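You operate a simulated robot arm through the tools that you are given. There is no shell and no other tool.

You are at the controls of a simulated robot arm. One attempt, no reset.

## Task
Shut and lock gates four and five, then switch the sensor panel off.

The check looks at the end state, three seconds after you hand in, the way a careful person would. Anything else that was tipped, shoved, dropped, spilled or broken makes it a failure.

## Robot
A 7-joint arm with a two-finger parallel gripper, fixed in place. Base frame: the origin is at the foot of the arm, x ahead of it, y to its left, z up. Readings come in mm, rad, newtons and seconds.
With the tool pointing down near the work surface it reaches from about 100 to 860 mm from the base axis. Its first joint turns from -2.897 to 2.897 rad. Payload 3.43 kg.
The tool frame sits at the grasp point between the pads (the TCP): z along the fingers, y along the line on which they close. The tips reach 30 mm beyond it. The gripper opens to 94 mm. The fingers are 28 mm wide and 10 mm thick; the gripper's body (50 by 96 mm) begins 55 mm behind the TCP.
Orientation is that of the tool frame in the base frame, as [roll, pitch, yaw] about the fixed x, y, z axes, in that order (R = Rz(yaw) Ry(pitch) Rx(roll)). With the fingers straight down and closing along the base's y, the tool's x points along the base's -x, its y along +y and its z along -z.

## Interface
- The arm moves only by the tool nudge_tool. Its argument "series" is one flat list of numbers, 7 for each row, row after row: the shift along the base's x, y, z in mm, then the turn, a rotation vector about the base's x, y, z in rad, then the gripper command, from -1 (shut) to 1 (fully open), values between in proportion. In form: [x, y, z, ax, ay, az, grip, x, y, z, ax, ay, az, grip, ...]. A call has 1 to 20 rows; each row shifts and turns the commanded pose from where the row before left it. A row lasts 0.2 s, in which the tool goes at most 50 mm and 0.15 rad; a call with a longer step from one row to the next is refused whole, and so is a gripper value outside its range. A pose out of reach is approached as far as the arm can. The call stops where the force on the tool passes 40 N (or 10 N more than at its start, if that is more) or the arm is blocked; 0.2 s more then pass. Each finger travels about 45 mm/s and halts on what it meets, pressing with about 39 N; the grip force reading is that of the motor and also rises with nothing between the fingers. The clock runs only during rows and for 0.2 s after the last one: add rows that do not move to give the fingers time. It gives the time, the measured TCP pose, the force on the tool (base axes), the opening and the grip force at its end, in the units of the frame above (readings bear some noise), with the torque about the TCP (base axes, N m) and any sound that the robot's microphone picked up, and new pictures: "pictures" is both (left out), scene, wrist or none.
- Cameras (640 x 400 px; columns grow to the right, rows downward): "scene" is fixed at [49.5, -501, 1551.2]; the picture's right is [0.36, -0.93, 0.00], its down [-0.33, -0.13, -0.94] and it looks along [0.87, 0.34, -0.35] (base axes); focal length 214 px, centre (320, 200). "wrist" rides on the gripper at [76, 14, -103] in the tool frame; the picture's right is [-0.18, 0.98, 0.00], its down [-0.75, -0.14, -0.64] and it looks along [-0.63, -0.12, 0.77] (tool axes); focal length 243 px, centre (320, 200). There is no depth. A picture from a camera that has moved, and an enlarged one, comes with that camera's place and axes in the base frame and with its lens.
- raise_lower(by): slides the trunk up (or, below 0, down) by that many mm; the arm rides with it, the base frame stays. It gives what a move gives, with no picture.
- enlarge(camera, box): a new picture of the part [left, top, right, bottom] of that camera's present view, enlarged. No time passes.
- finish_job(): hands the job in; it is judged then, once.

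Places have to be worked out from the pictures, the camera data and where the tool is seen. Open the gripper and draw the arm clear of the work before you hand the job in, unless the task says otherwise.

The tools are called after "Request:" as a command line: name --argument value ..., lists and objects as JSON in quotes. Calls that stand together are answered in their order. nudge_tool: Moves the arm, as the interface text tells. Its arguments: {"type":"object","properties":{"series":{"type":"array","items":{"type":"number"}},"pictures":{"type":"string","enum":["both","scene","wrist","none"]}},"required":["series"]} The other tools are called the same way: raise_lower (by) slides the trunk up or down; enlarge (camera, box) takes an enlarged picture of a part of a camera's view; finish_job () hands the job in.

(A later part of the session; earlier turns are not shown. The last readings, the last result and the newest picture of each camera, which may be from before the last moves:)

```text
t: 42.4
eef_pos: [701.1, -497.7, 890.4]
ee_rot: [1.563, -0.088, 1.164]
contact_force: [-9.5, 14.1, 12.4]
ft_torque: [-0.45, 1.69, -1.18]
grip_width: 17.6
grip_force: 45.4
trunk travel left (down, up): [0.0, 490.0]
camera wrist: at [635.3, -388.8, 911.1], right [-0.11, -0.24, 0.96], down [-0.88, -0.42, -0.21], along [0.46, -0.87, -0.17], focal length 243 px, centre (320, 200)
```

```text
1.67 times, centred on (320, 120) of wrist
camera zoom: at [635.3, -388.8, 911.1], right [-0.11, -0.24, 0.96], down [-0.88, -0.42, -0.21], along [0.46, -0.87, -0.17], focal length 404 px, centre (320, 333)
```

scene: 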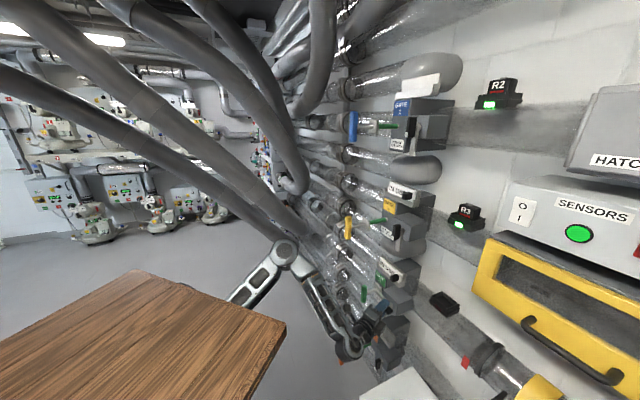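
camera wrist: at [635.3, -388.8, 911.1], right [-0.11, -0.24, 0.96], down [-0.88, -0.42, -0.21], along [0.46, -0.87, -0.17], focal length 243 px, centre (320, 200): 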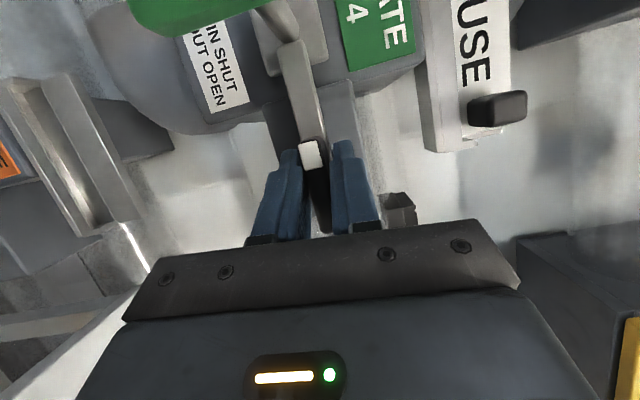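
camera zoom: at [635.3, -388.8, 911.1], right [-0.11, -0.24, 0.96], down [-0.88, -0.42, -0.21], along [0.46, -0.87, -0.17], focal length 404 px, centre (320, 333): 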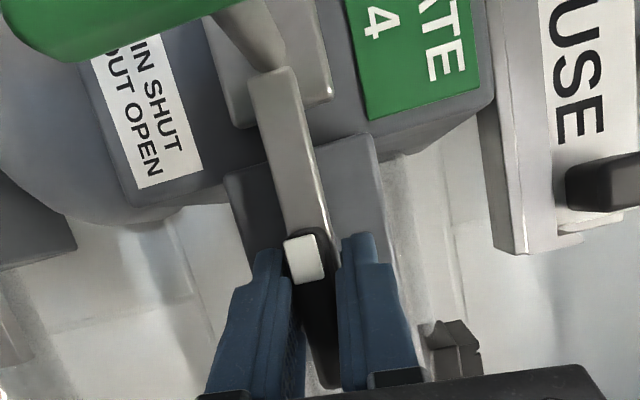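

Torque rose to 1.5 Nm against the twist, so the lock is at its stop: gate 4 is locked. I'll open the gripper and withdraw straight back along the tool axis.

Request:
nudge_tool --series '[0, 0, 0, -0.03, 0.031, 0, -0.5, 0, 0, 0, 0, 0, 0, 0.0, 0, 0, 0, 0, 0, 0, 0.1, 0, 0, 0, 0, 0, 0, 0.1, -9, 4, 0, 0, 0, 0, 0.1, -9, 4, 0, 0, 0, 0, 0.1, -9, 4, 0, 0, 0, 0, 0.1, -9, 4, 0, 0, 0, 0, 0.1, -9, 4, 0, 0, 0, 0, 0.1, -9, 4, 0, 0, 0, 0, 0.1, 0, 0, 0, 0, 0, 0, 0.1]'

Request:
enlarge --camera "wrist" --box '[200, 0, 440, 240]'

Request:
enlarge --camera "scene" --box '[330, 250, 430, 330]'

```text
t: 44.8
eef_pos: [646.3, -475.3, 888.4]
ee_rot: [1.581, -0.058, 1.16]
contact_force: [0.1, 0.5, 0.1]
ft_torque: [0.0, 0.0, 0.04]
grip_width: 51.7
grip_force: 0.0
trunk travel left (down, up): [0.0, 490.0]
camera wrist: at [580.8, -365.6, 908.7], right [-0.09, -0.22, 0.97], down [-0.89, -0.43, -0.18], along [0.45, -0.88, -0.16], focal length 243 px, centre (320, 200)
```

scene: 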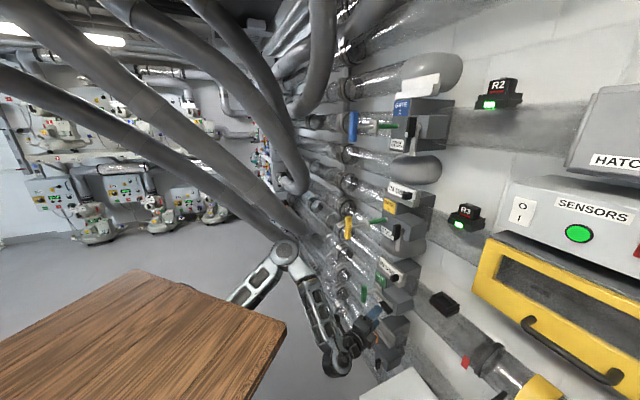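
wrist: 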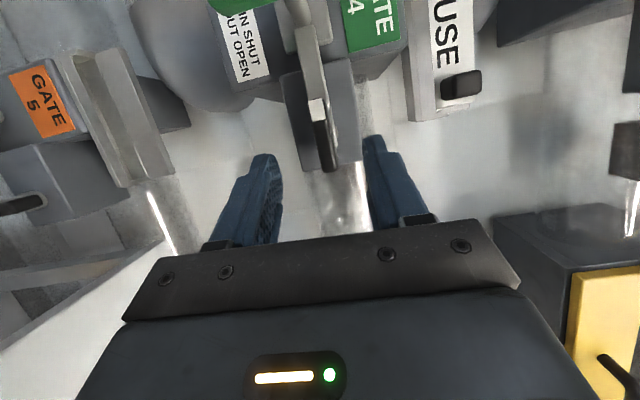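

```text
1.67 times, centred on (320, 120) of wrist
camera zoom: at [580.8, -365.6, 908.7], right [-0.09, -0.22, 0.97], down [-0.89, -0.43, -0.18], along [0.45, -0.88, -0.16], focal length 404 px, centre (320, 333)
```

zoom: 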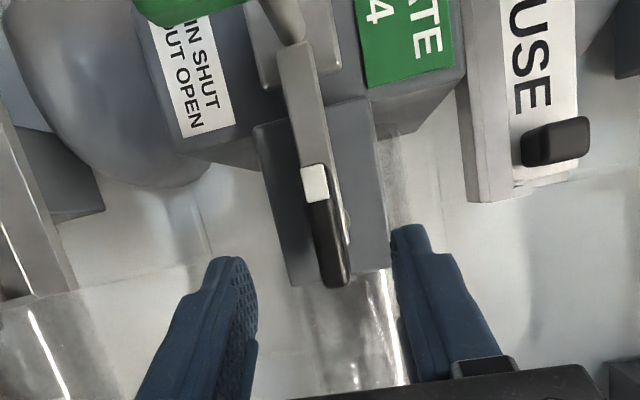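

```text
5.00 times, centred on (380, 290) of scene
camera zoom: at [49.5, -501.0, 1551.2], right [0.36, -0.93, 0.0], down [-0.33, -0.13, -0.94], along [0.87, 0.34, -0.35], focal length 1072 px, centre (20, -250)
```

zoom: 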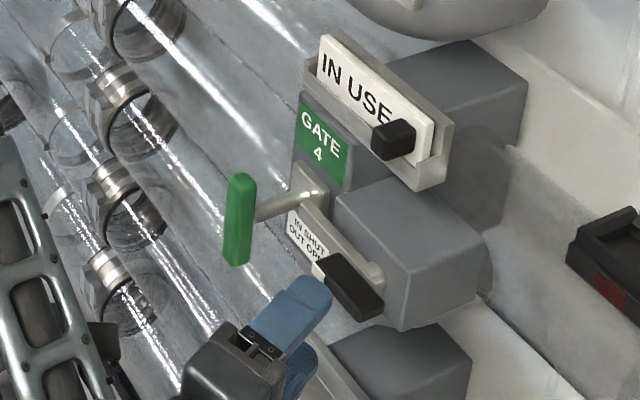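

Gate 4 is shut and locked, with the lever across the plate and staying put. Next is gate 5. I'll back away, untwist the hand to its upright attitude, and come over in front of the rod line.

Request:
nudge_tool --series '[-10.4, 10.8, 0, 0, 0, 0, 0.1, -10.4, 10.8, 0, 0, 0, 0, 0.1, 4.4, 9.7, 1.4, -0.1027, 0.1066, 0, -0.2, 4.4, 9.7, 1.4, -0.1027, 0.1066, 0, -1, 4.4, 9.7, 1.4, -0.1027, 0.1066, 0, -1, 4.4, 9.7, 1.4, -0.1027, 0.1066, 0, -1, 4.4, 9.7, 1.4, -0.1027, 0.1066, 0, -1, 4.4, 9.7, 1.4, -0.1027, 0.1066, 0, -1, 4.4, 9.7, 1.4, -0.1027, 0.1066, 0, -1, 4.4, 9.7, 1.4, -0.1027, 0.1066, 0, -1, 4.4, 9.7, 1.4, -0.1027, 0.1066, 0, -1, 4.4, 9.7, 1.4, -0.1027, 0.1066, 0, -1, 4.4, 9.7, 1.4, -0.1027, 0.1066, 0, -1, 0, 0, 0, 0, 0, 0, -1]'

```text
t: 47.8
eef_pos: [672.6, -346.5, 929.7]
ee_rot: [3.112, 1.172, 2.322]
contact_force: [0.4, 0.2, 0.9]
ft_torque: [0.03, 0.01, -0.01]
grip_width: 0.0
grip_force: 33.3
trunk travel left (down, up): [0.0, 490.0]
camera wrist: at [596.6, -247.8, 898.1], right [0.75, 0.64, 0.18], down [-0.32, 0.11, 0.94], along [0.58, -0.76, 0.28], focal length 243 px, centre (320, 200)
```

scene: 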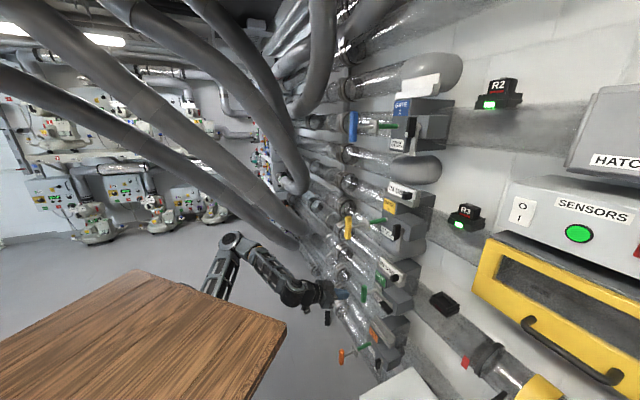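
wrist: 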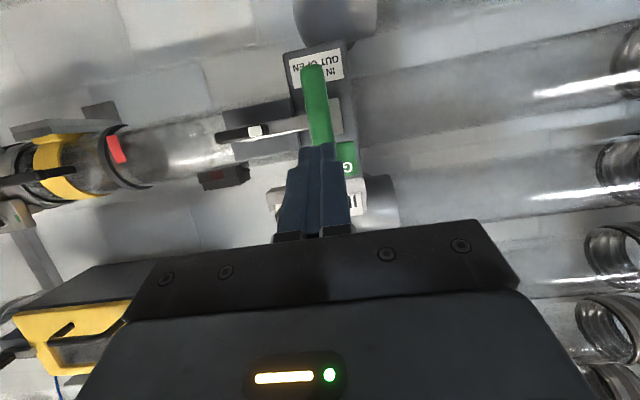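

Gate 4's lever is still horizontal. I'll retreat along -n, tip the tool more steeply down, and descend towards gate 5 at z≈566, staying short of the orange handle.

Request:
nudge_tool --series '[-12, 12.4, -10, 0.081, 0.078, 0, -1, -12, 12.4, -10, 0.081, 0.078, 0, -1, -12, 12.4, -10, 0.081, 0.078, 0, -1, -12, 12.4, -10, 0.081, 0.078, 0, -1, 0, 0, -30, 0, 0, 0, -1, 0, 0, -30, 0, 0, 0, -1, 0, 0, -30, 0, 0, 0, -1, 0, 0, -30, 0, 0, 0, -1, 0, 0, 0, 0, 0, 0, -1]'

```text
t: 49.8
eef_pos: [626.2, -297.6, 766.4]
ee_rot: [3.121, 0.722, 2.326]
contact_force: [0.1, -0.4, 0.0]
ft_torque: [-0.04, -0.02, 0.01]
grip_width: 0.0
grip_force: 33.5
trunk travel left (down, up): [0.0, 490.0]
camera wrist: at [548.1, -198.5, 793.0], right [0.8, 0.58, 0.14], down [-0.01, -0.21, 0.98], along [0.6, -0.78, -0.16], focal length 243 px, centre (320, 200)
```

scene: 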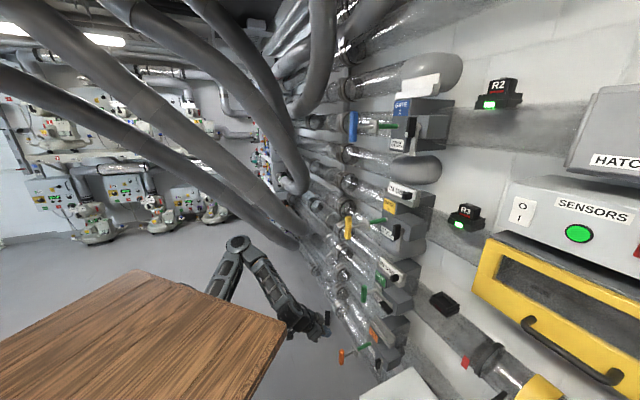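
wrist: 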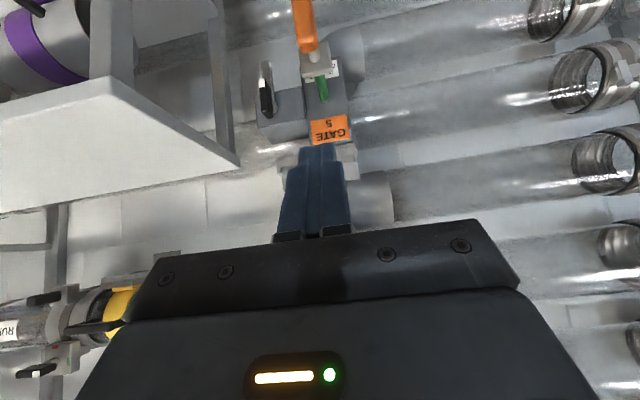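

Descent is fine. I'll zoom in on gate 5 for measurements.

Request:
enlarge --camera "wrist" --box '[200, 0, 440, 160]'

Request:
enlarge --camera "scene" --box '[320, 310, 440, 400]'

Request:
enlarge --camera "scene" --box '[180, 200, 340, 360]'

```text
2.50 times, centred on (320, 80) of wrist
camera zoom: at [548.1, -198.5, 793.0], right [0.8, 0.58, 0.14], down [-0.01, -0.21, 0.98], along [0.6, -0.78, -0.16], focal length 606 px, centre (320, 500)
```

zoom: 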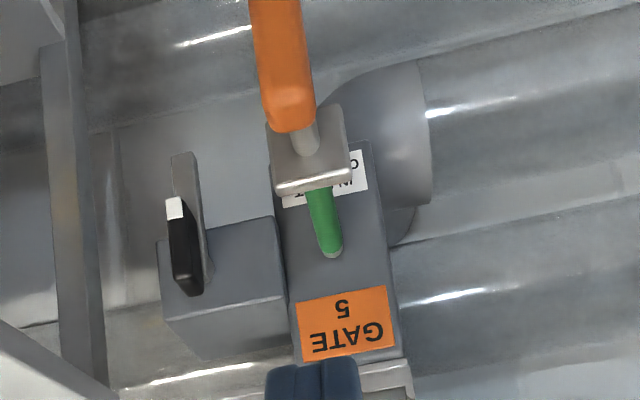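

```text
4.44 times, centred on (380, 355) of scene
camera zoom: at [49.5, -501.0, 1551.2], right [0.36, -0.93, 0.0], down [-0.33, -0.13, -0.94], along [0.87, 0.34, -0.35], focal length 953 px, centre (53, -489)
```

zoom: 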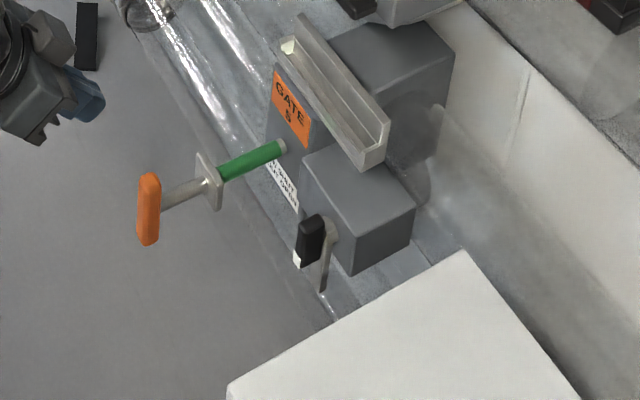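

```text
2.50 times, centred on (260, 280) of scene
camera zoom: at [49.5, -501.0, 1551.2], right [0.36, -0.93, 0.0], down [-0.33, -0.13, -0.94], along [0.87, 0.34, -0.35], focal length 536 px, centre (470, 0)
```

zoom: 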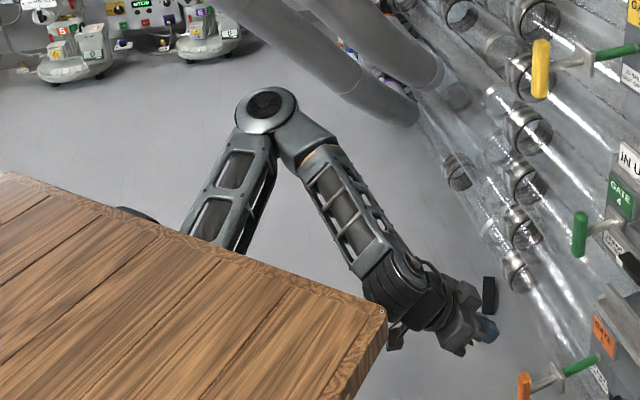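

Gate 5: handle centre is about (681,-358,569), the knob about (704.5,-509,569.5), and a white cabinet to its right has its side at l≈65, top z≈622, front n≈704. I'll descend to the handle's height with a shallower tilt, staying in front of it.

Request:
nudge_tool --series '[1, -1, -27, -0.036, -0.035, 0, -1, 1, -1, -27, -0.036, -0.035, 0, -1, 1, -1, -27, -0.036, -0.035, 0, -1, 1, -1, -27, -0.036, -0.035, 0, -1, 1, -1, -27, -0.036, -0.035, 0, -1, 1, -1, -27, -0.036, -0.035, 0, -1, 0, 0, 0, 0, 0, 0, -1]'

```text
t: 51.4
eef_pos: [635.4, -300.7, 653.3]
ee_rot: [3.116, 0.928, 2.313]
contact_force: [0.3, -0.5, -0.5]
ft_torque: [0.02, 0.03, 0.01]
grip_width: 0.0
grip_force: 32.5
out of reach, approached as far as the arm can: row 2, 5, 6
trunk travel left (down, up): [0.0, 490.0]
camera wrist: at [555.2, -199.4, 653.7], right [0.79, 0.6, 0.16], down [-0.15, -0.06, 0.99], along [0.6, -0.8, 0.04], focal length 243 px, centre (320, 200)
```

scene: 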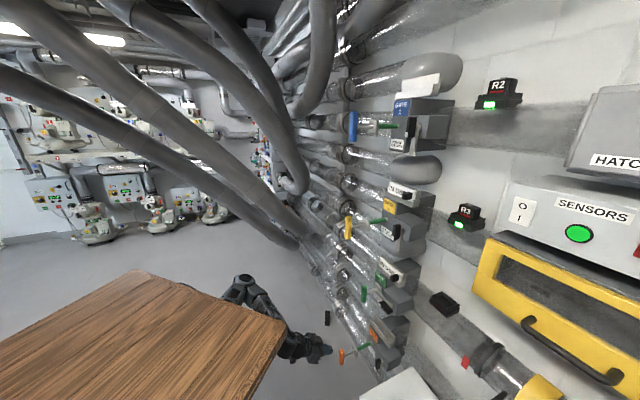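
wrist: 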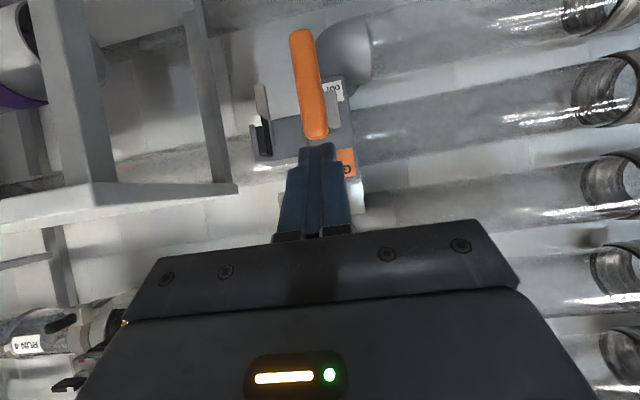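

The white cabinet turns out to be a table with legs. I'm now at z=653 with 37° of tilt. I'll lower further, moving slightly forward for reach.

Request:
nudge_tool --series '[1, -4, -20, 0, 0, 0, -1, 1, -4, -20, 0, 0, 0, -1, 1, -4, -15, 0, 0, 0, -1, 0, 0, 0, 0, 0, 0, -1]'

```text
t: 52.4
eef_pos: [638.2, -298.7, 645.7]
ee_rot: [3.118, 0.924, 2.313]
contact_force: [-0.9, -1.0, -0.4]
ft_torque: [0.02, 0.0, 0.0]
grip_width: 0.0
grip_force: 33.2
out of reach, approached as far as the arm can: row 1, 2, 3
trunk travel left (down, up): [0.0, 490.0]
camera wrist: at [560.0, -196.6, 647.7], right [0.79, 0.6, 0.16], down [-0.15, -0.06, 0.99], along [0.6, -0.8, 0.04], focal length 243 px, centre (320, 200)
```

scene: 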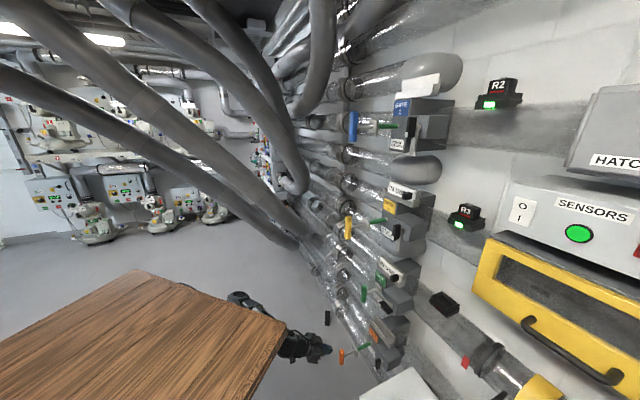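
wrist: 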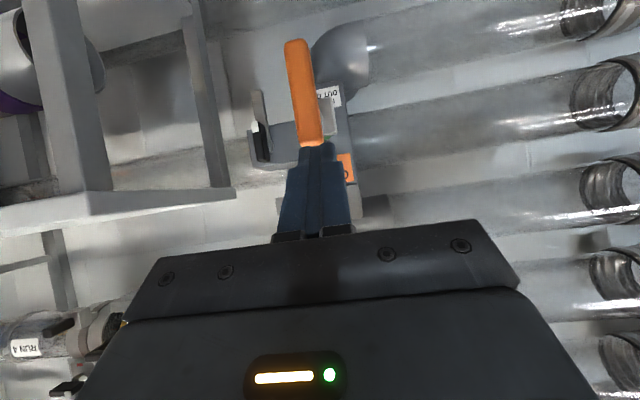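

Still limited at z≈646. I'll look at the arm's posture near the table.

Request:
enlarge --camera "scene" --box '[180, 240, 380, 400]'

```text
2.50 times, centred on (280, 320) of scene
camera zoom: at [49.5, -501.0, 1551.2], right [0.36, -0.93, 0.0], down [-0.33, -0.13, -0.94], along [0.87, 0.34, -0.35], focal length 536 px, centre (420, -100)
```

zoom: 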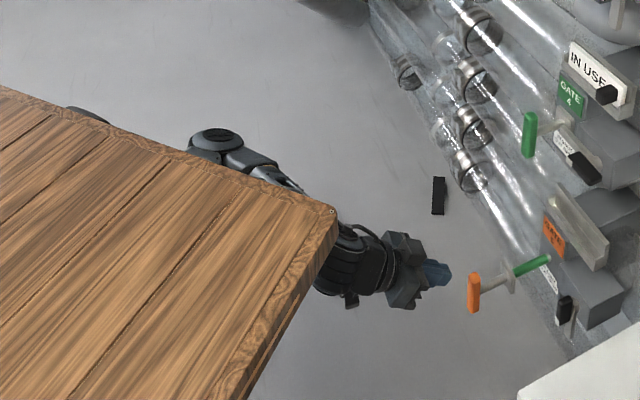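

The arm is folding awkwardly here. I'll tilt the tool down more, which was easily reachable, and then descend the last bit; a tilted push on the handle is fine.

Request:
nudge_tool --series '[-2, 2, 5, 0.09, 0.087, 0, -1, -2, 2, 0, 0.09, 0.087, 0, -1, 0, 0, 0, 0.05, 0.048, 0, -1, 0, 0, 0, 0, 0, 0, -1]' --pictures "none"

Request:
enlarge --camera "scene" --box '[180, 240, 380, 400]'

```text
t: 53.4
eef_pos: [635.2, -295.4, 650.7]
ee_rot: [3.127, 0.608, 2.322]
contact_force: [-0.2, 0.5, 0.3]
ft_torque: [0.01, -0.04, -0.03]
grip_width: 0.0
grip_force: 33.4
trunk travel left (down, up): [0.0, 490.0]
```

```text
2.50 times, centred on (280, 320) of scene
camera zoom: at [49.5, -501.0, 1551.2], right [0.36, -0.93, 0.0], down [-0.33, -0.13, -0.94], along [0.87, 0.34, -0.35], focal length 536 px, centre (420, -100)
```

zoom: 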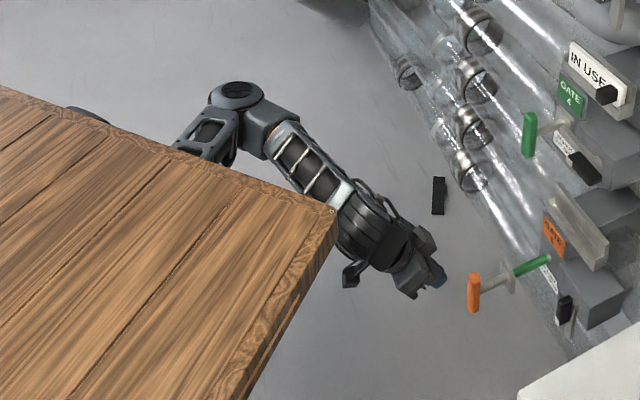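

Freed, with tilt about 55°. I'll descend about 54 mm and correct 8 mm sideways.

Request:
nudge_tool --series '[-2, -2, -18, 0, 0, 0, -1, -2, -2, -18, 0, 0, 0, -1, -2, -2, -18, 0, 0, 0, -1, 0, 0, 0, 0, 0, 0, -1]'

Request:
enlarge --camera "scene" --box '[180, 240, 380, 400]'

```text
t: 54.4
eef_pos: [628.3, -299.9, 598.1]
ee_rot: [3.128, 0.608, 2.321]
contact_force: [-0.2, -0.7, 0.7]
ft_torque: [-0.01, 0.01, 0.0]
grip_width: 0.0
grip_force: 33.1
trunk travel left (down, up): [0.0, 490.0]
camera wrist: at [553.9, -202.5, 638.7], right [0.82, 0.57, 0.12], down [0.06, -0.29, 0.96], along [0.57, -0.77, -0.27], focal length 243 px, centre (320, 200)
```

scene: 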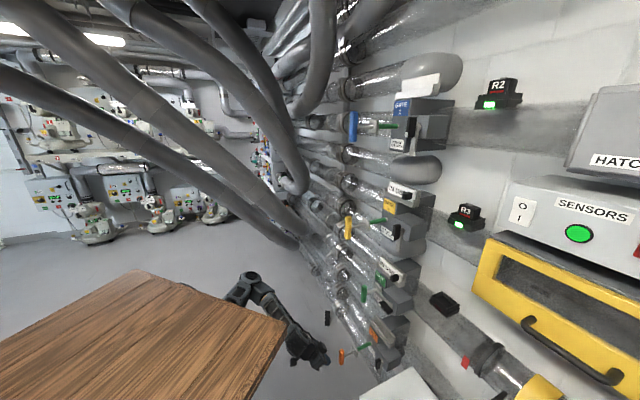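
wrist: 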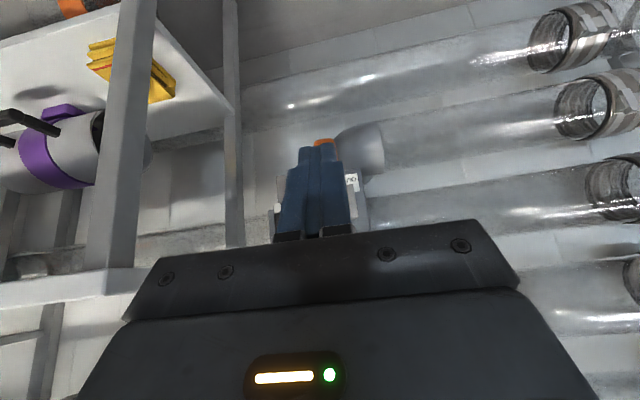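

```text
2.50 times, centred on (280, 320) of scene
camera zoom: at [49.5, -501.0, 1551.2], right [0.36, -0.93, 0.0], down [-0.33, -0.13, -0.94], along [0.87, 0.34, -0.35], focal length 536 px, centre (420, -100)
```

zoom: 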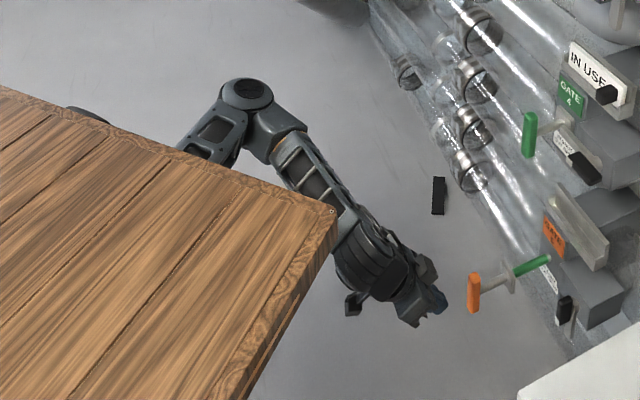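

Tips are at n≈669, z≈574, hiding the orange bar directly ahead. I'll push forward along n.

Request:
nudge_tool --series '[7, -7.2, 0, 0, 0, 0, -1, 7, -7.2, 0, 0, 0, 0, -1, 7, -7.2, 0, 0, 0, 0, -1, 7, -7.2, 0, 0, 0, 0, -1, 7, -7.2, 0, 0, 0, 0, -1, 7, -7.2, 0, 0, 0, 0, -1, 7, -7.2, 0, 0, 0, 0, -1, 0, 0, 0, 0, 0, 0, -1]'

Request:
enlarge --camera "scene" --box '[320, 310, 440, 400]'

```text
t: 56.2
eef_pos: [677.5, -352.6, 596.0]
ee_rot: [3.127, 0.608, 2.322]
contact_force: [-2.0, 1.5, -0.2]
ft_torque: [0.0, 0.03, 0.02]
grip_width: 0.0
grip_force: 32.6
trunk travel left (down, up): [0.0, 490.0]
camera wrist: at [602.8, -253.6, 637.9], right [0.82, 0.57, 0.12], down [0.06, -0.29, 0.96], along [0.57, -0.77, -0.27], focal length 243 px, centre (320, 200)
```

scene: 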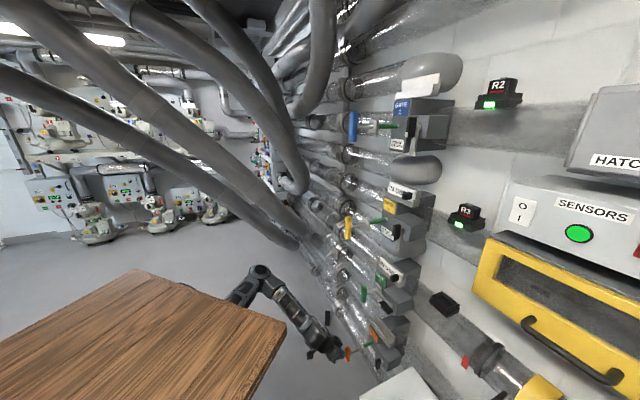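
wrist: 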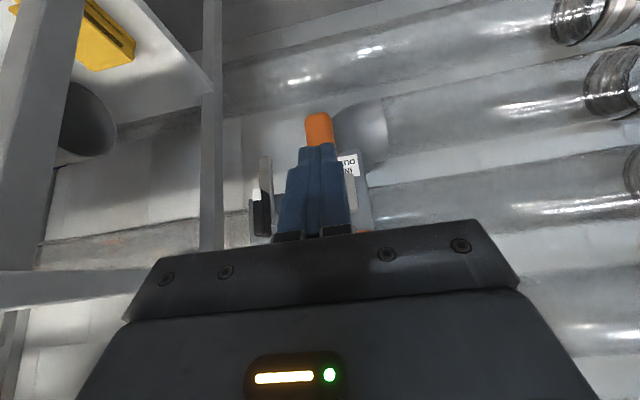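

```text
4.44 times, centred on (380, 355) of scene
camera zoom: at [49.5, -501.0, 1551.2], right [0.36, -0.93, 0.0], down [-0.33, -0.13, -0.94], along [0.87, 0.34, -0.35], focal length 953 px, centre (53, -489)
```

zoom: 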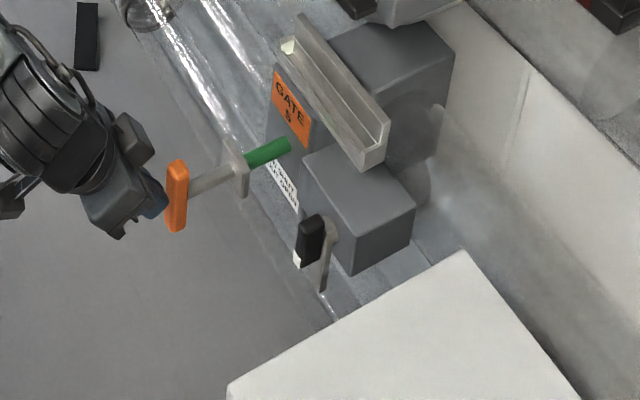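

The orange handle is sliding in. I'll continue to the end of travel, slower near the stop.

Request:
nudge_tool --series '[7, -7.2, 0, 0, 0, 0, -1, 7, -7.2, 0, 0, 0, 0, -1, 7, -7.2, 0, 0, 0, 0, -1, 5, -5.2, 0, 0, 0, 0, -1, 4, -4.2, 0, 0, 0, 0, -1, 4, -4.2, 0, 0, 0, 0, -1, 4, -4.2, 0, 0, 0, 0, -1, 4, -4.2, 0, 0, 0, 0, -1, 4, -4.2, 0, 0, 0, 0, -1]'

Request:
enlarge --camera "scene" --box '[320, 310, 440, 400]'

```text
t: 58.2
eef_pos: [716.5, -394.8, 594.9]
ee_rot: [3.128, 0.597, 2.32]
contact_force: [-6.9, 9.2, 3.6]
ft_torque: [0.07, 0.07, 0.08]
grip_width: 0.0
grip_force: 32.7
trunk travel left (down, up): [0.0, 490.0]
stopped in row 9: the force on the tool passed its limit at 52 N (the readings are from after the stop); the commanded pose is now the measured one
camera wrist: at [642.6, -297.1, 637.1], right [0.82, 0.56, 0.11], down [0.07, -0.29, 0.95], along [0.57, -0.77, -0.28], focal length 243 px, centre (320, 200)
```

scene: 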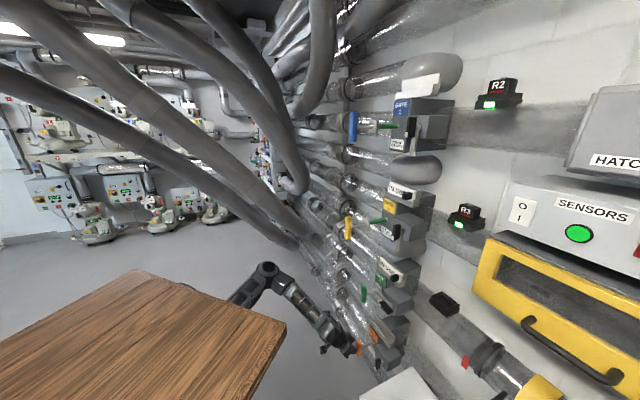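
wrist: 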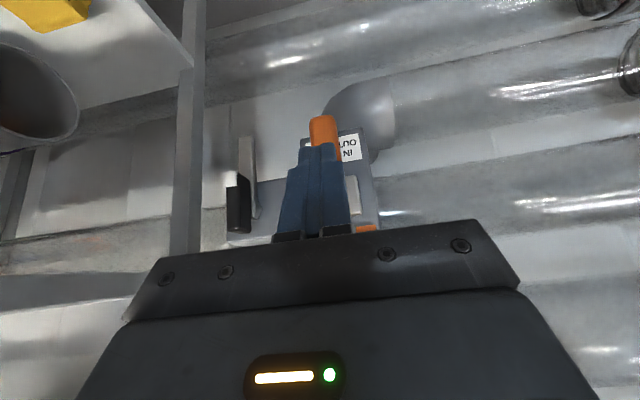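

```text
4.44 times, centred on (380, 355) of scene
camera zoom: at [49.5, -501.0, 1551.2], right [0.36, -0.93, 0.0], down [-0.33, -0.13, -0.94], along [0.87, 0.34, -0.35], focal length 953 px, centre (53, -489)
```

zoom: 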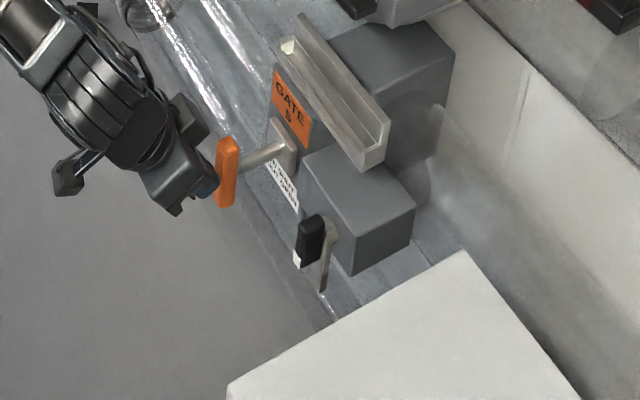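

Gate 5's handle is fully in with no green showing. I'll back off, move sideways to line up with its lock knob, and open the gripper halfway.

Request:
nudge_tool --series '[-7, 7.2, 0, 0, 0, 0, -1, -7, 7.2, 0, 0, 0, 0, -1, -7, 7.2, 0, 0, 0, 0, -1, -7, 7.2, 0, 0, 0, 0, -1, -7, 7.2, 0, 0, 0, 0, -1, -10.2, -9.8, 0, 0, 0, 0, 0, -10.2, -9.8, 0, 0, 0, 0, 0.1, -10.2, -9.8, 0, 0, 0, 0, 0.1, -10.2, -9.8, 0, 0, 0, 0, 0.1, -10.2, -9.8, 0, 0, 0, 0, 0.1, -10.2, -9.8, 0, 0, 0, 0, 0.1, 0, 0, 0, 0, 0, 0, 0.1]'

Request:
enlarge --camera "scene" --box '[320, 310, 440, 400]'

```text
t: 60.8
eef_pos: [620.0, -417.4, 596.3]
ee_rot: [3.127, 0.6, 2.323]
contact_force: [-0.2, -0.7, 0.2]
ft_torque: [0.0, 0.02, -0.02]
grip_width: 51.9
grip_force: 0.0
trunk travel left (down, up): [0.0, 490.0]
camera wrist: at [546.1, -319.9, 638.3], right [0.82, 0.56, 0.11], down [0.07, -0.29, 0.95], along [0.57, -0.77, -0.28], focal length 243 px, centre (320, 200)
```

scene: 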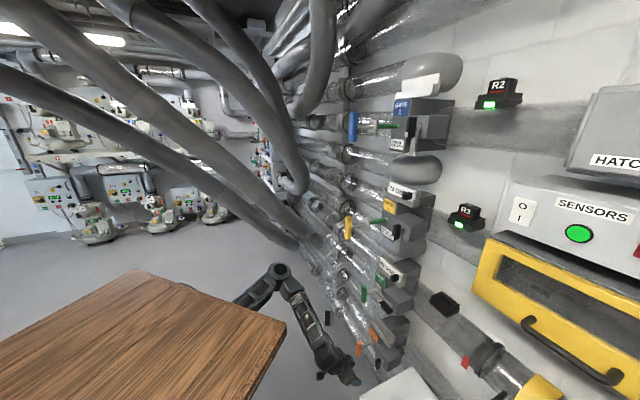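
wrist: 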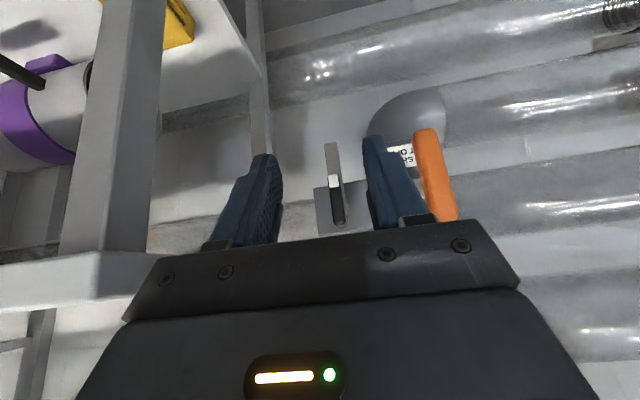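

```text
4.44 times, centred on (380, 355) of scene
camera zoom: at [49.5, -501.0, 1551.2], right [0.36, -0.93, 0.0], down [-0.33, -0.13, -0.94], along [0.87, 0.34, -0.35], focal length 953 px, centre (53, -489)
```

zoom: 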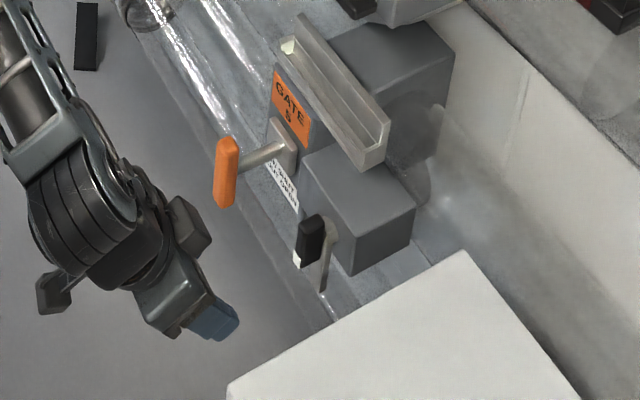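

Gate 5 stays shut. I'm lined up with its knob at l≈157. I'll level the tool in steps while advancing, to see what tilt is reachable here.

Request:
nudge_tool --series '[7, -7.2, -1, -0.09, -0.087, 0, 0.1, 7, -7.2, -1, -0.09, -0.087, 0, 0.1, 7, -7.2, -1, -0.09, -0.087, 0, 0.1, 7, -7.2, -1, -0.09, -0.087, 0, 0.1, 0, 0, 0, 0, 0, 0, 0.1]'

Request:
enlarge --camera "scene" --box '[280, 270, 440, 400]'

```text
t: 62.0
eef_pos: [637.8, -436.5, 592.6]
ee_rot: [3.12, 0.912, 2.313]
contact_force: [0.2, 0.1, -0.1]
ft_torque: [-0.02, -0.03, 0.0]
grip_width: 51.9
grip_force: 0.1
out of reach, approached as far as the arm can: row 3, 4
trunk travel left (down, up): [0.0, 490.0]
camera wrist: at [559.5, -334.0, 595.7], right [0.79, 0.59, 0.16], down [-0.14, -0.07, 0.99], along [0.6, -0.8, 0.03], focal length 243 px, centre (320, 200)
```

scene: 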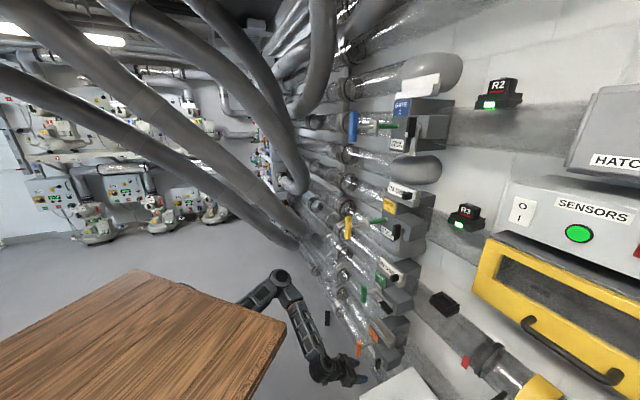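
wrist: 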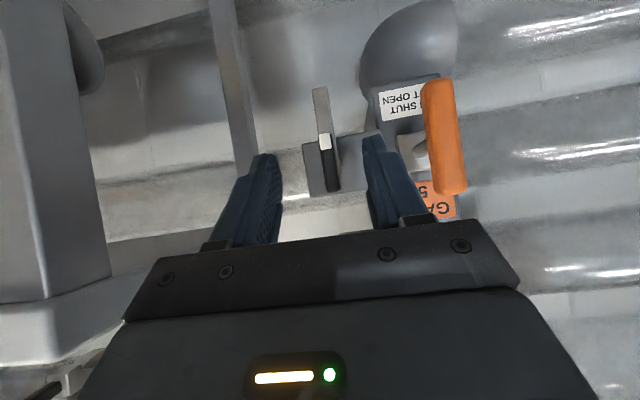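

```text
3.08 times, centred on (360, 335) of scene
camera zoom: at [49.5, -501.0, 1551.2], right [0.36, -0.93, 0.0], down [-0.33, -0.13, -0.94], along [0.87, 0.34, -0.35], focal length 660 px, centre (197, -215)
```

zoom: 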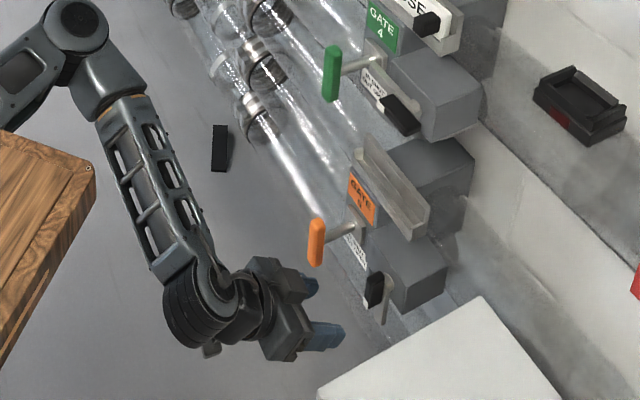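

At this height the tool can't level beyond about 38° of tilt, so a gripped 90° twist isn't practical here. Since the knob turns bottom-to-left, I can instead push its top end to the right and down with closed fingertips coming from above. I'll zoom in to verify the knob first.

Request:
enlarge --camera "wrist" --box '[260, 70, 420, 210]'

Request:
enlarge --camera "scene" --box '[350, 330, 410, 380]'

```text
2.86 times, centred on (340, 140) of wrist
camera zoom: at [559.5, -334.0, 595.7], right [0.79, 0.59, 0.16], down [-0.14, -0.07, 0.99], along [0.6, -0.8, 0.03], focal length 693 px, centre (263, 371)
```

zoom: 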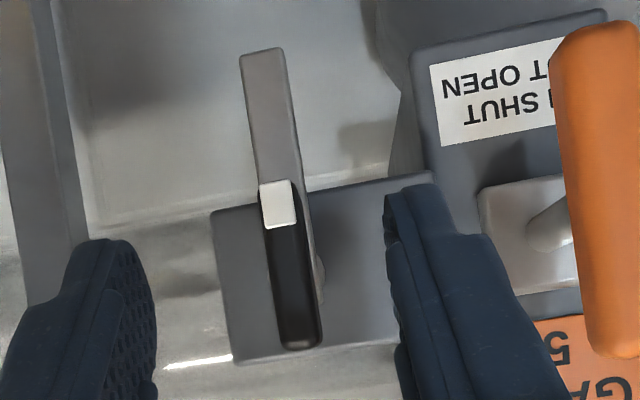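

```text
8.00 times, centred on (380, 355) of scene
camera zoom: at [49.5, -501.0, 1551.2], right [0.36, -0.93, 0.0], down [-0.33, -0.13, -0.94], along [0.87, 0.34, -0.35], focal length 1716 px, centre (-160, -1040)
```

zoom: 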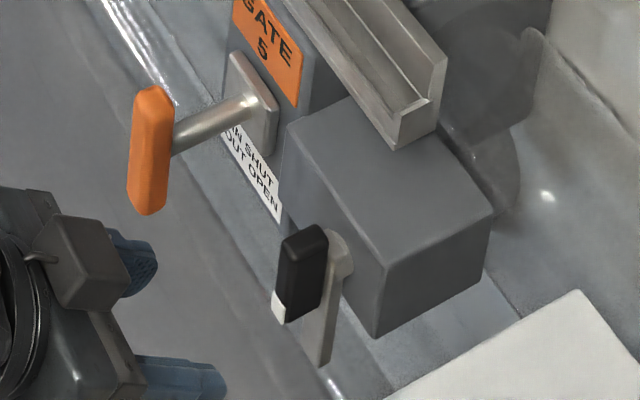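

The knob's front spans z≈542–596 at l≈156.5, with its pivot at about z≈569.5. I'll close the fingers, rise so the tips are level with the knob's upper half, shift left of it, and then go forward.

Request:
nudge_tool --series '[0, 0, 8, 0, 0, 0, -0.5, 4.5, 4.3, 8, 0, 0, 0, -1, 4.5, 4.3, 4, 0, 0, 0, -1, 4.5, 4.3, 2, 0, 0, 0, -1, 4.5, 4.3, 0, 0, 0, 0, -1, 6.9, -7.2, 0, 0, 0, 0, -1, 6.9, -7.2, 0, 0, 0, 0, -1, 6.9, -7.2, 0, 0, 0, 0, -1, 0, 0, 0, 0, 0, 0, -1]'

Request:
enlarge --camera "scene" --box '[350, 330, 410, 380]'

```text
t: 64.0
eef_pos: [676.9, -439.4, 613.4]
ee_rot: [3.12, 0.911, 2.314]
contact_force: [-0.1, 0.0, 0.0]
ft_torque: [-0.02, -0.01, 0.01]
grip_width: 0.0
grip_force: 33.0
trunk travel left (down, up): [0.0, 490.0]
camera wrist: at [598.1, -337.7, 616.5], right [0.79, 0.59, 0.16], down [-0.14, -0.07, 0.99], along [0.6, -0.8, 0.03], focal length 243 px, centre (320, 200)
```

scene: 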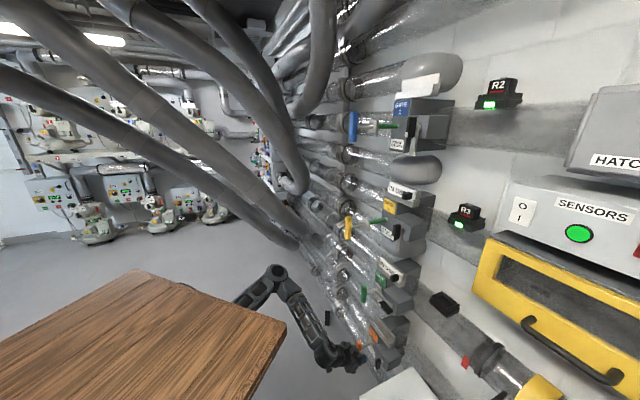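
wrist: 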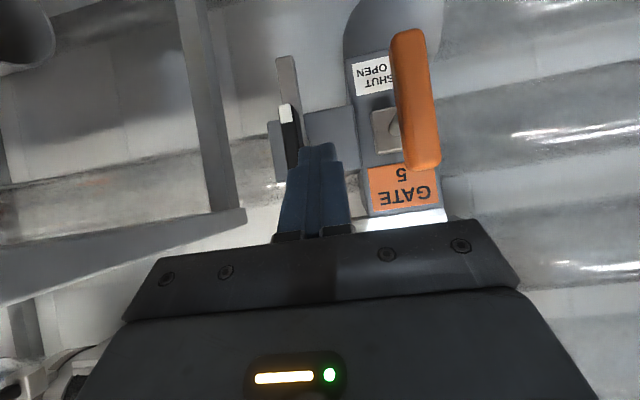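

```text
8.00 times, centred on (380, 355) of scene
camera zoom: at [49.5, -501.0, 1551.2], right [0.36, -0.93, 0.0], down [-0.33, -0.13, -0.94], along [0.87, 0.34, -0.35], focal length 1716 px, centre (-160, -1040)
```

zoom: 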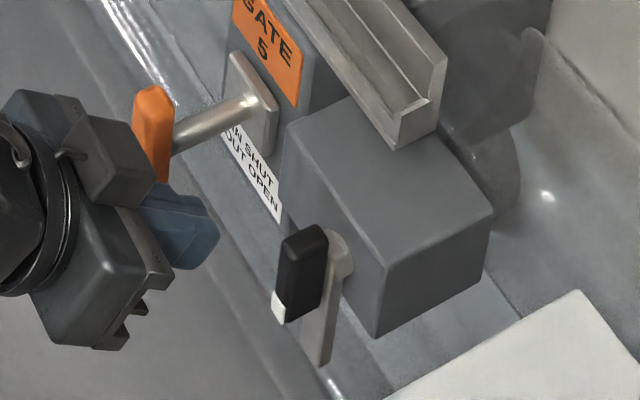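

Tips are left of the knob at l≈182 with the hand body above the orange bar. I'll go forward 35 mm and check clearances.

Request:
nudge_tool --series '[6.9, -7.2, 0, 0, 0, 0, -1, 6.9, -7.2, 0, 0, 0, 0, -1, 6.9, -7.2, 0, 0, 0, 0, -1, 3.5, -3.6, 0, 0, 0, 0, -1, 0, 0, 0, 0, 0, 0, -1]'

Request:
enlarge --camera "scene" --box '[350, 330, 410, 380]'

Request:
enlarge --camera "wrist" --box '[240, 80, 420, 230]'

```text
t: 65.2
eef_pos: [701.8, -466.5, 614.4]
ee_rot: [3.12, 0.91, 2.312]
contact_force: [-0.6, 0.8, 0.0]
ft_torque: [0.0, -0.02, 0.04]
grip_width: 0.1
grip_force: 32.7
trunk travel left (down, up): [0.0, 490.0]
camera wrist: at [622.6, -363.6, 617.3], right [0.79, 0.59, 0.16], down [-0.14, -0.07, 0.99], along [0.6, -0.8, 0.03], focal length 243 px, centre (320, 200)
```

scene: 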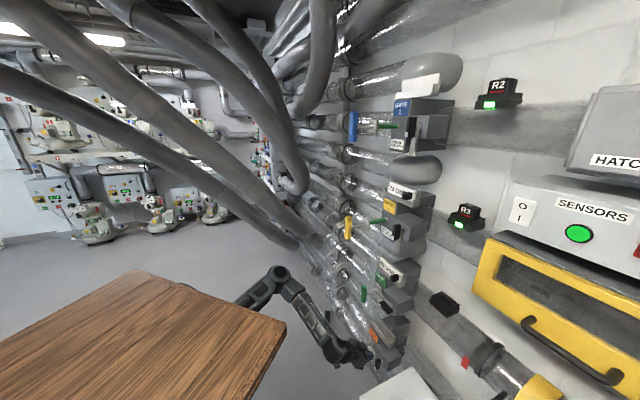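
wrist: 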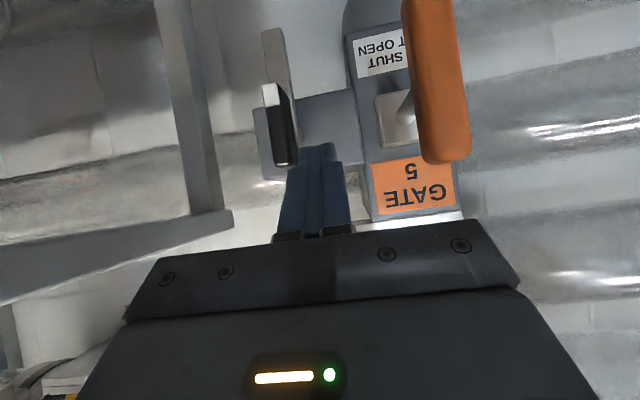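

```text
8.00 times, centred on (380, 355) of scene
camera zoom: at [49.5, -501.0, 1551.2], right [0.36, -0.93, 0.0], down [-0.33, -0.13, -0.94], along [0.87, 0.34, -0.35], focal length 1716 px, centre (-160, -1040)
```

zoom: 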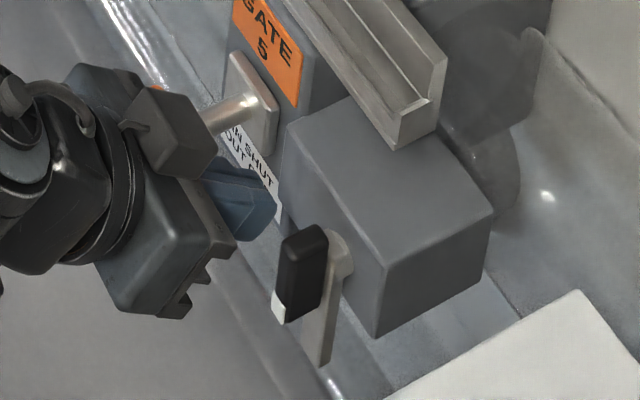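

```text
2.67 times, centred on (330, 155) of wrist
camera zoom: at [622.6, -363.6, 617.3], right [0.79, 0.59, 0.16], down [-0.14, -0.07, 0.99], along [0.6, -0.8, 0.03], focal length 647 px, centre (293, 320)
```

zoom: 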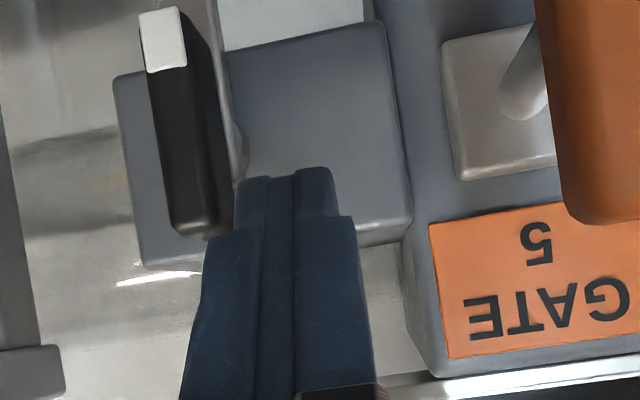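

Finger is just left of the knob's top end, with clearances good. I'll go forward another 20 mm so the tip overlaps the knob in depth.

Request:
nudge_tool --series '[4.9, -5, 0, 0, 0, 0, -1, 4.9, -5, 0, 0, 0, 0, -1, 4.1, -4.3, 0, 0, 0, 0, -1, 0, 0, 0, 0, 0, 0, -1]'

Request:
enlarge --camera "scene" --box '[350, 330, 410, 380]'

Request:
enlarge --camera "wrist" --box '[240, 80, 420, 230]'

```text
t: 66.2
eef_pos: [715.8, -478.8, 614.0]
ee_rot: [3.121, 0.911, 2.313]
contact_force: [1.0, -0.4, -0.3]
ft_torque: [0.0, -0.01, 0.02]
grip_width: 0.2
grip_force: 32.7
trunk travel left (down, up): [0.0, 490.0]
camera wrist: at [636.7, -377.4, 617.2], right [0.79, 0.59, 0.16], down [-0.14, -0.07, 0.99], along [0.6, -0.8, 0.03], focal length 243 px, centre (320, 200)
```

scene: 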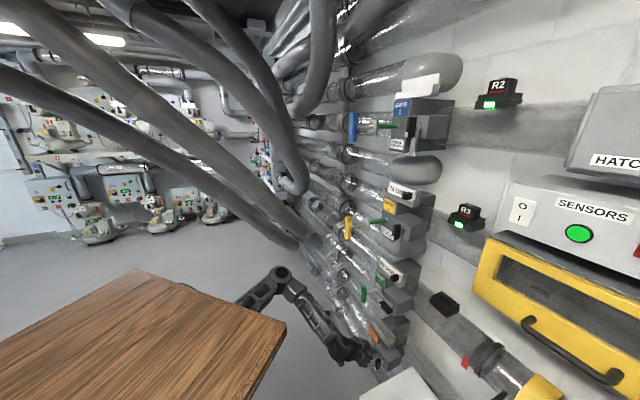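
wrist: 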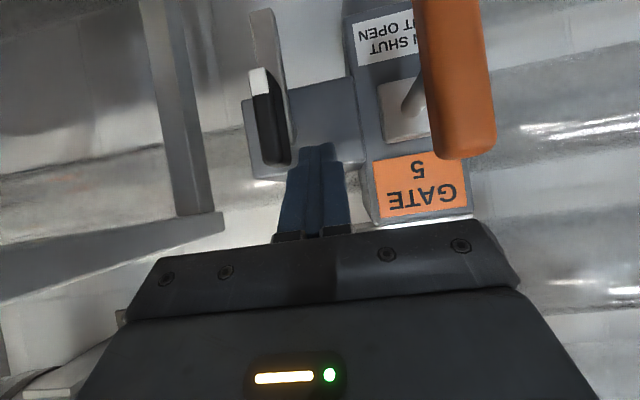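

```text
8.00 times, centred on (380, 355) of scene
camera zoom: at [49.5, -501.0, 1551.2], right [0.36, -0.93, 0.0], down [-0.33, -0.13, -0.94], along [0.87, 0.34, -0.35], focal length 1716 px, centre (-160, -1040)
```

zoom: 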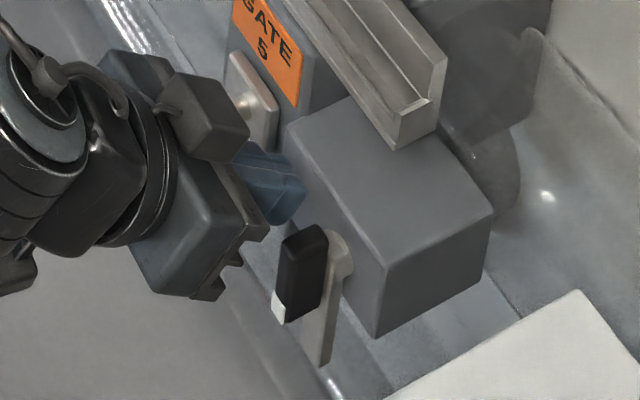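

```text
2.67 times, centred on (330, 155) of wrist
camera zoom: at [636.7, -377.4, 617.2], right [0.79, 0.59, 0.16], down [-0.14, -0.07, 0.99], along [0.6, -0.8, 0.03], focal length 647 px, centre (293, 320)
```

zoom: 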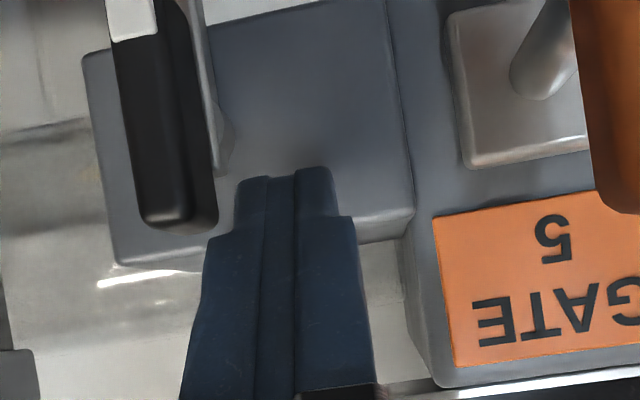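

No contact yet. I'll start sweeping right against the knob's top end, in small steps.

Request:
nudge_tool --series '[-2.9, -2.8, 0.5, 0, 0, 0, -1, -2.9, -2.8, 0.5, 0, 0, 0, -1, -2.9, -2.8, 0.5, 0, 0, 0, -1, -2.9, -2.8, 0, 0, 0, 0, -1, 0, 0, 0, 0, 0, 0, -1]'

Request:
enlarge --camera "scene" --box '[350, 330, 410, 380]'

Request:
enlarge --camera "wrist" --box '[240, 80, 420, 230]'

```text
t: 67.4
eef_pos: [703.2, -489.9, 616.1]
ee_rot: [3.119, 0.915, 2.313]
contact_force: [3.0, 0.7, 3.9]
ft_torque: [-0.02, -0.1, 0.06]
grip_width: 0.0
grip_force: 32.9
trunk travel left (down, up): [0.0, 490.0]
camera wrist: at [625.6, -388.4, 619.6], right [0.79, 0.6, 0.16], down [-0.14, -0.07, 0.99], along [0.6, -0.8, 0.03], focal length 243 px, centre (320, 200)
```

scene: 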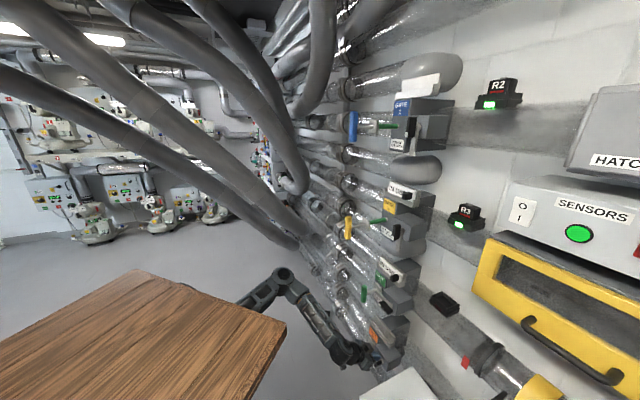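
wrist: 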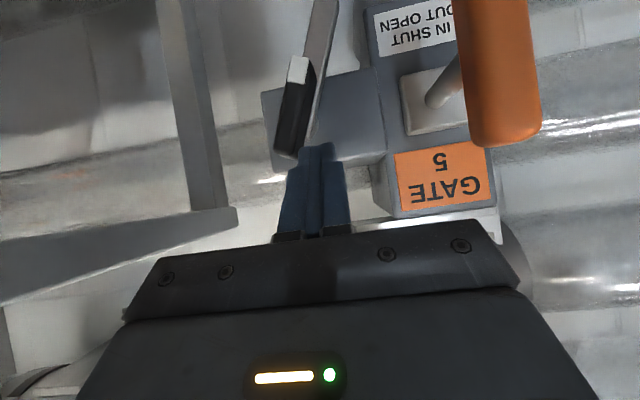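

```text
8.00 times, centred on (380, 355) of scene
camera zoom: at [49.5, -501.0, 1551.2], right [0.36, -0.93, 0.0], down [-0.33, -0.13, -0.94], along [0.87, 0.34, -0.35], focal length 1716 px, centre (-160, -1040)
```

zoom: 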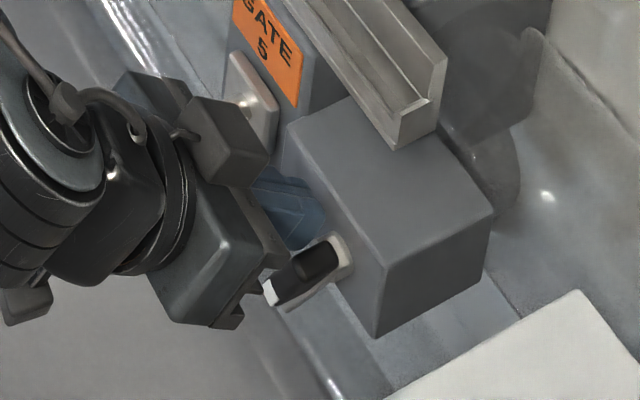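

```text
2.67 times, centred on (330, 155) of wrist
camera zoom: at [625.6, -388.4, 619.6], right [0.79, 0.6, 0.16], down [-0.14, -0.07, 0.99], along [0.6, -0.8, 0.03], focal length 647 px, centre (293, 320)
```

zoom: 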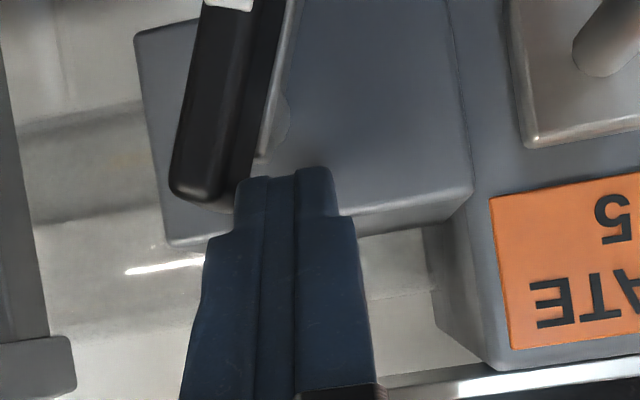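

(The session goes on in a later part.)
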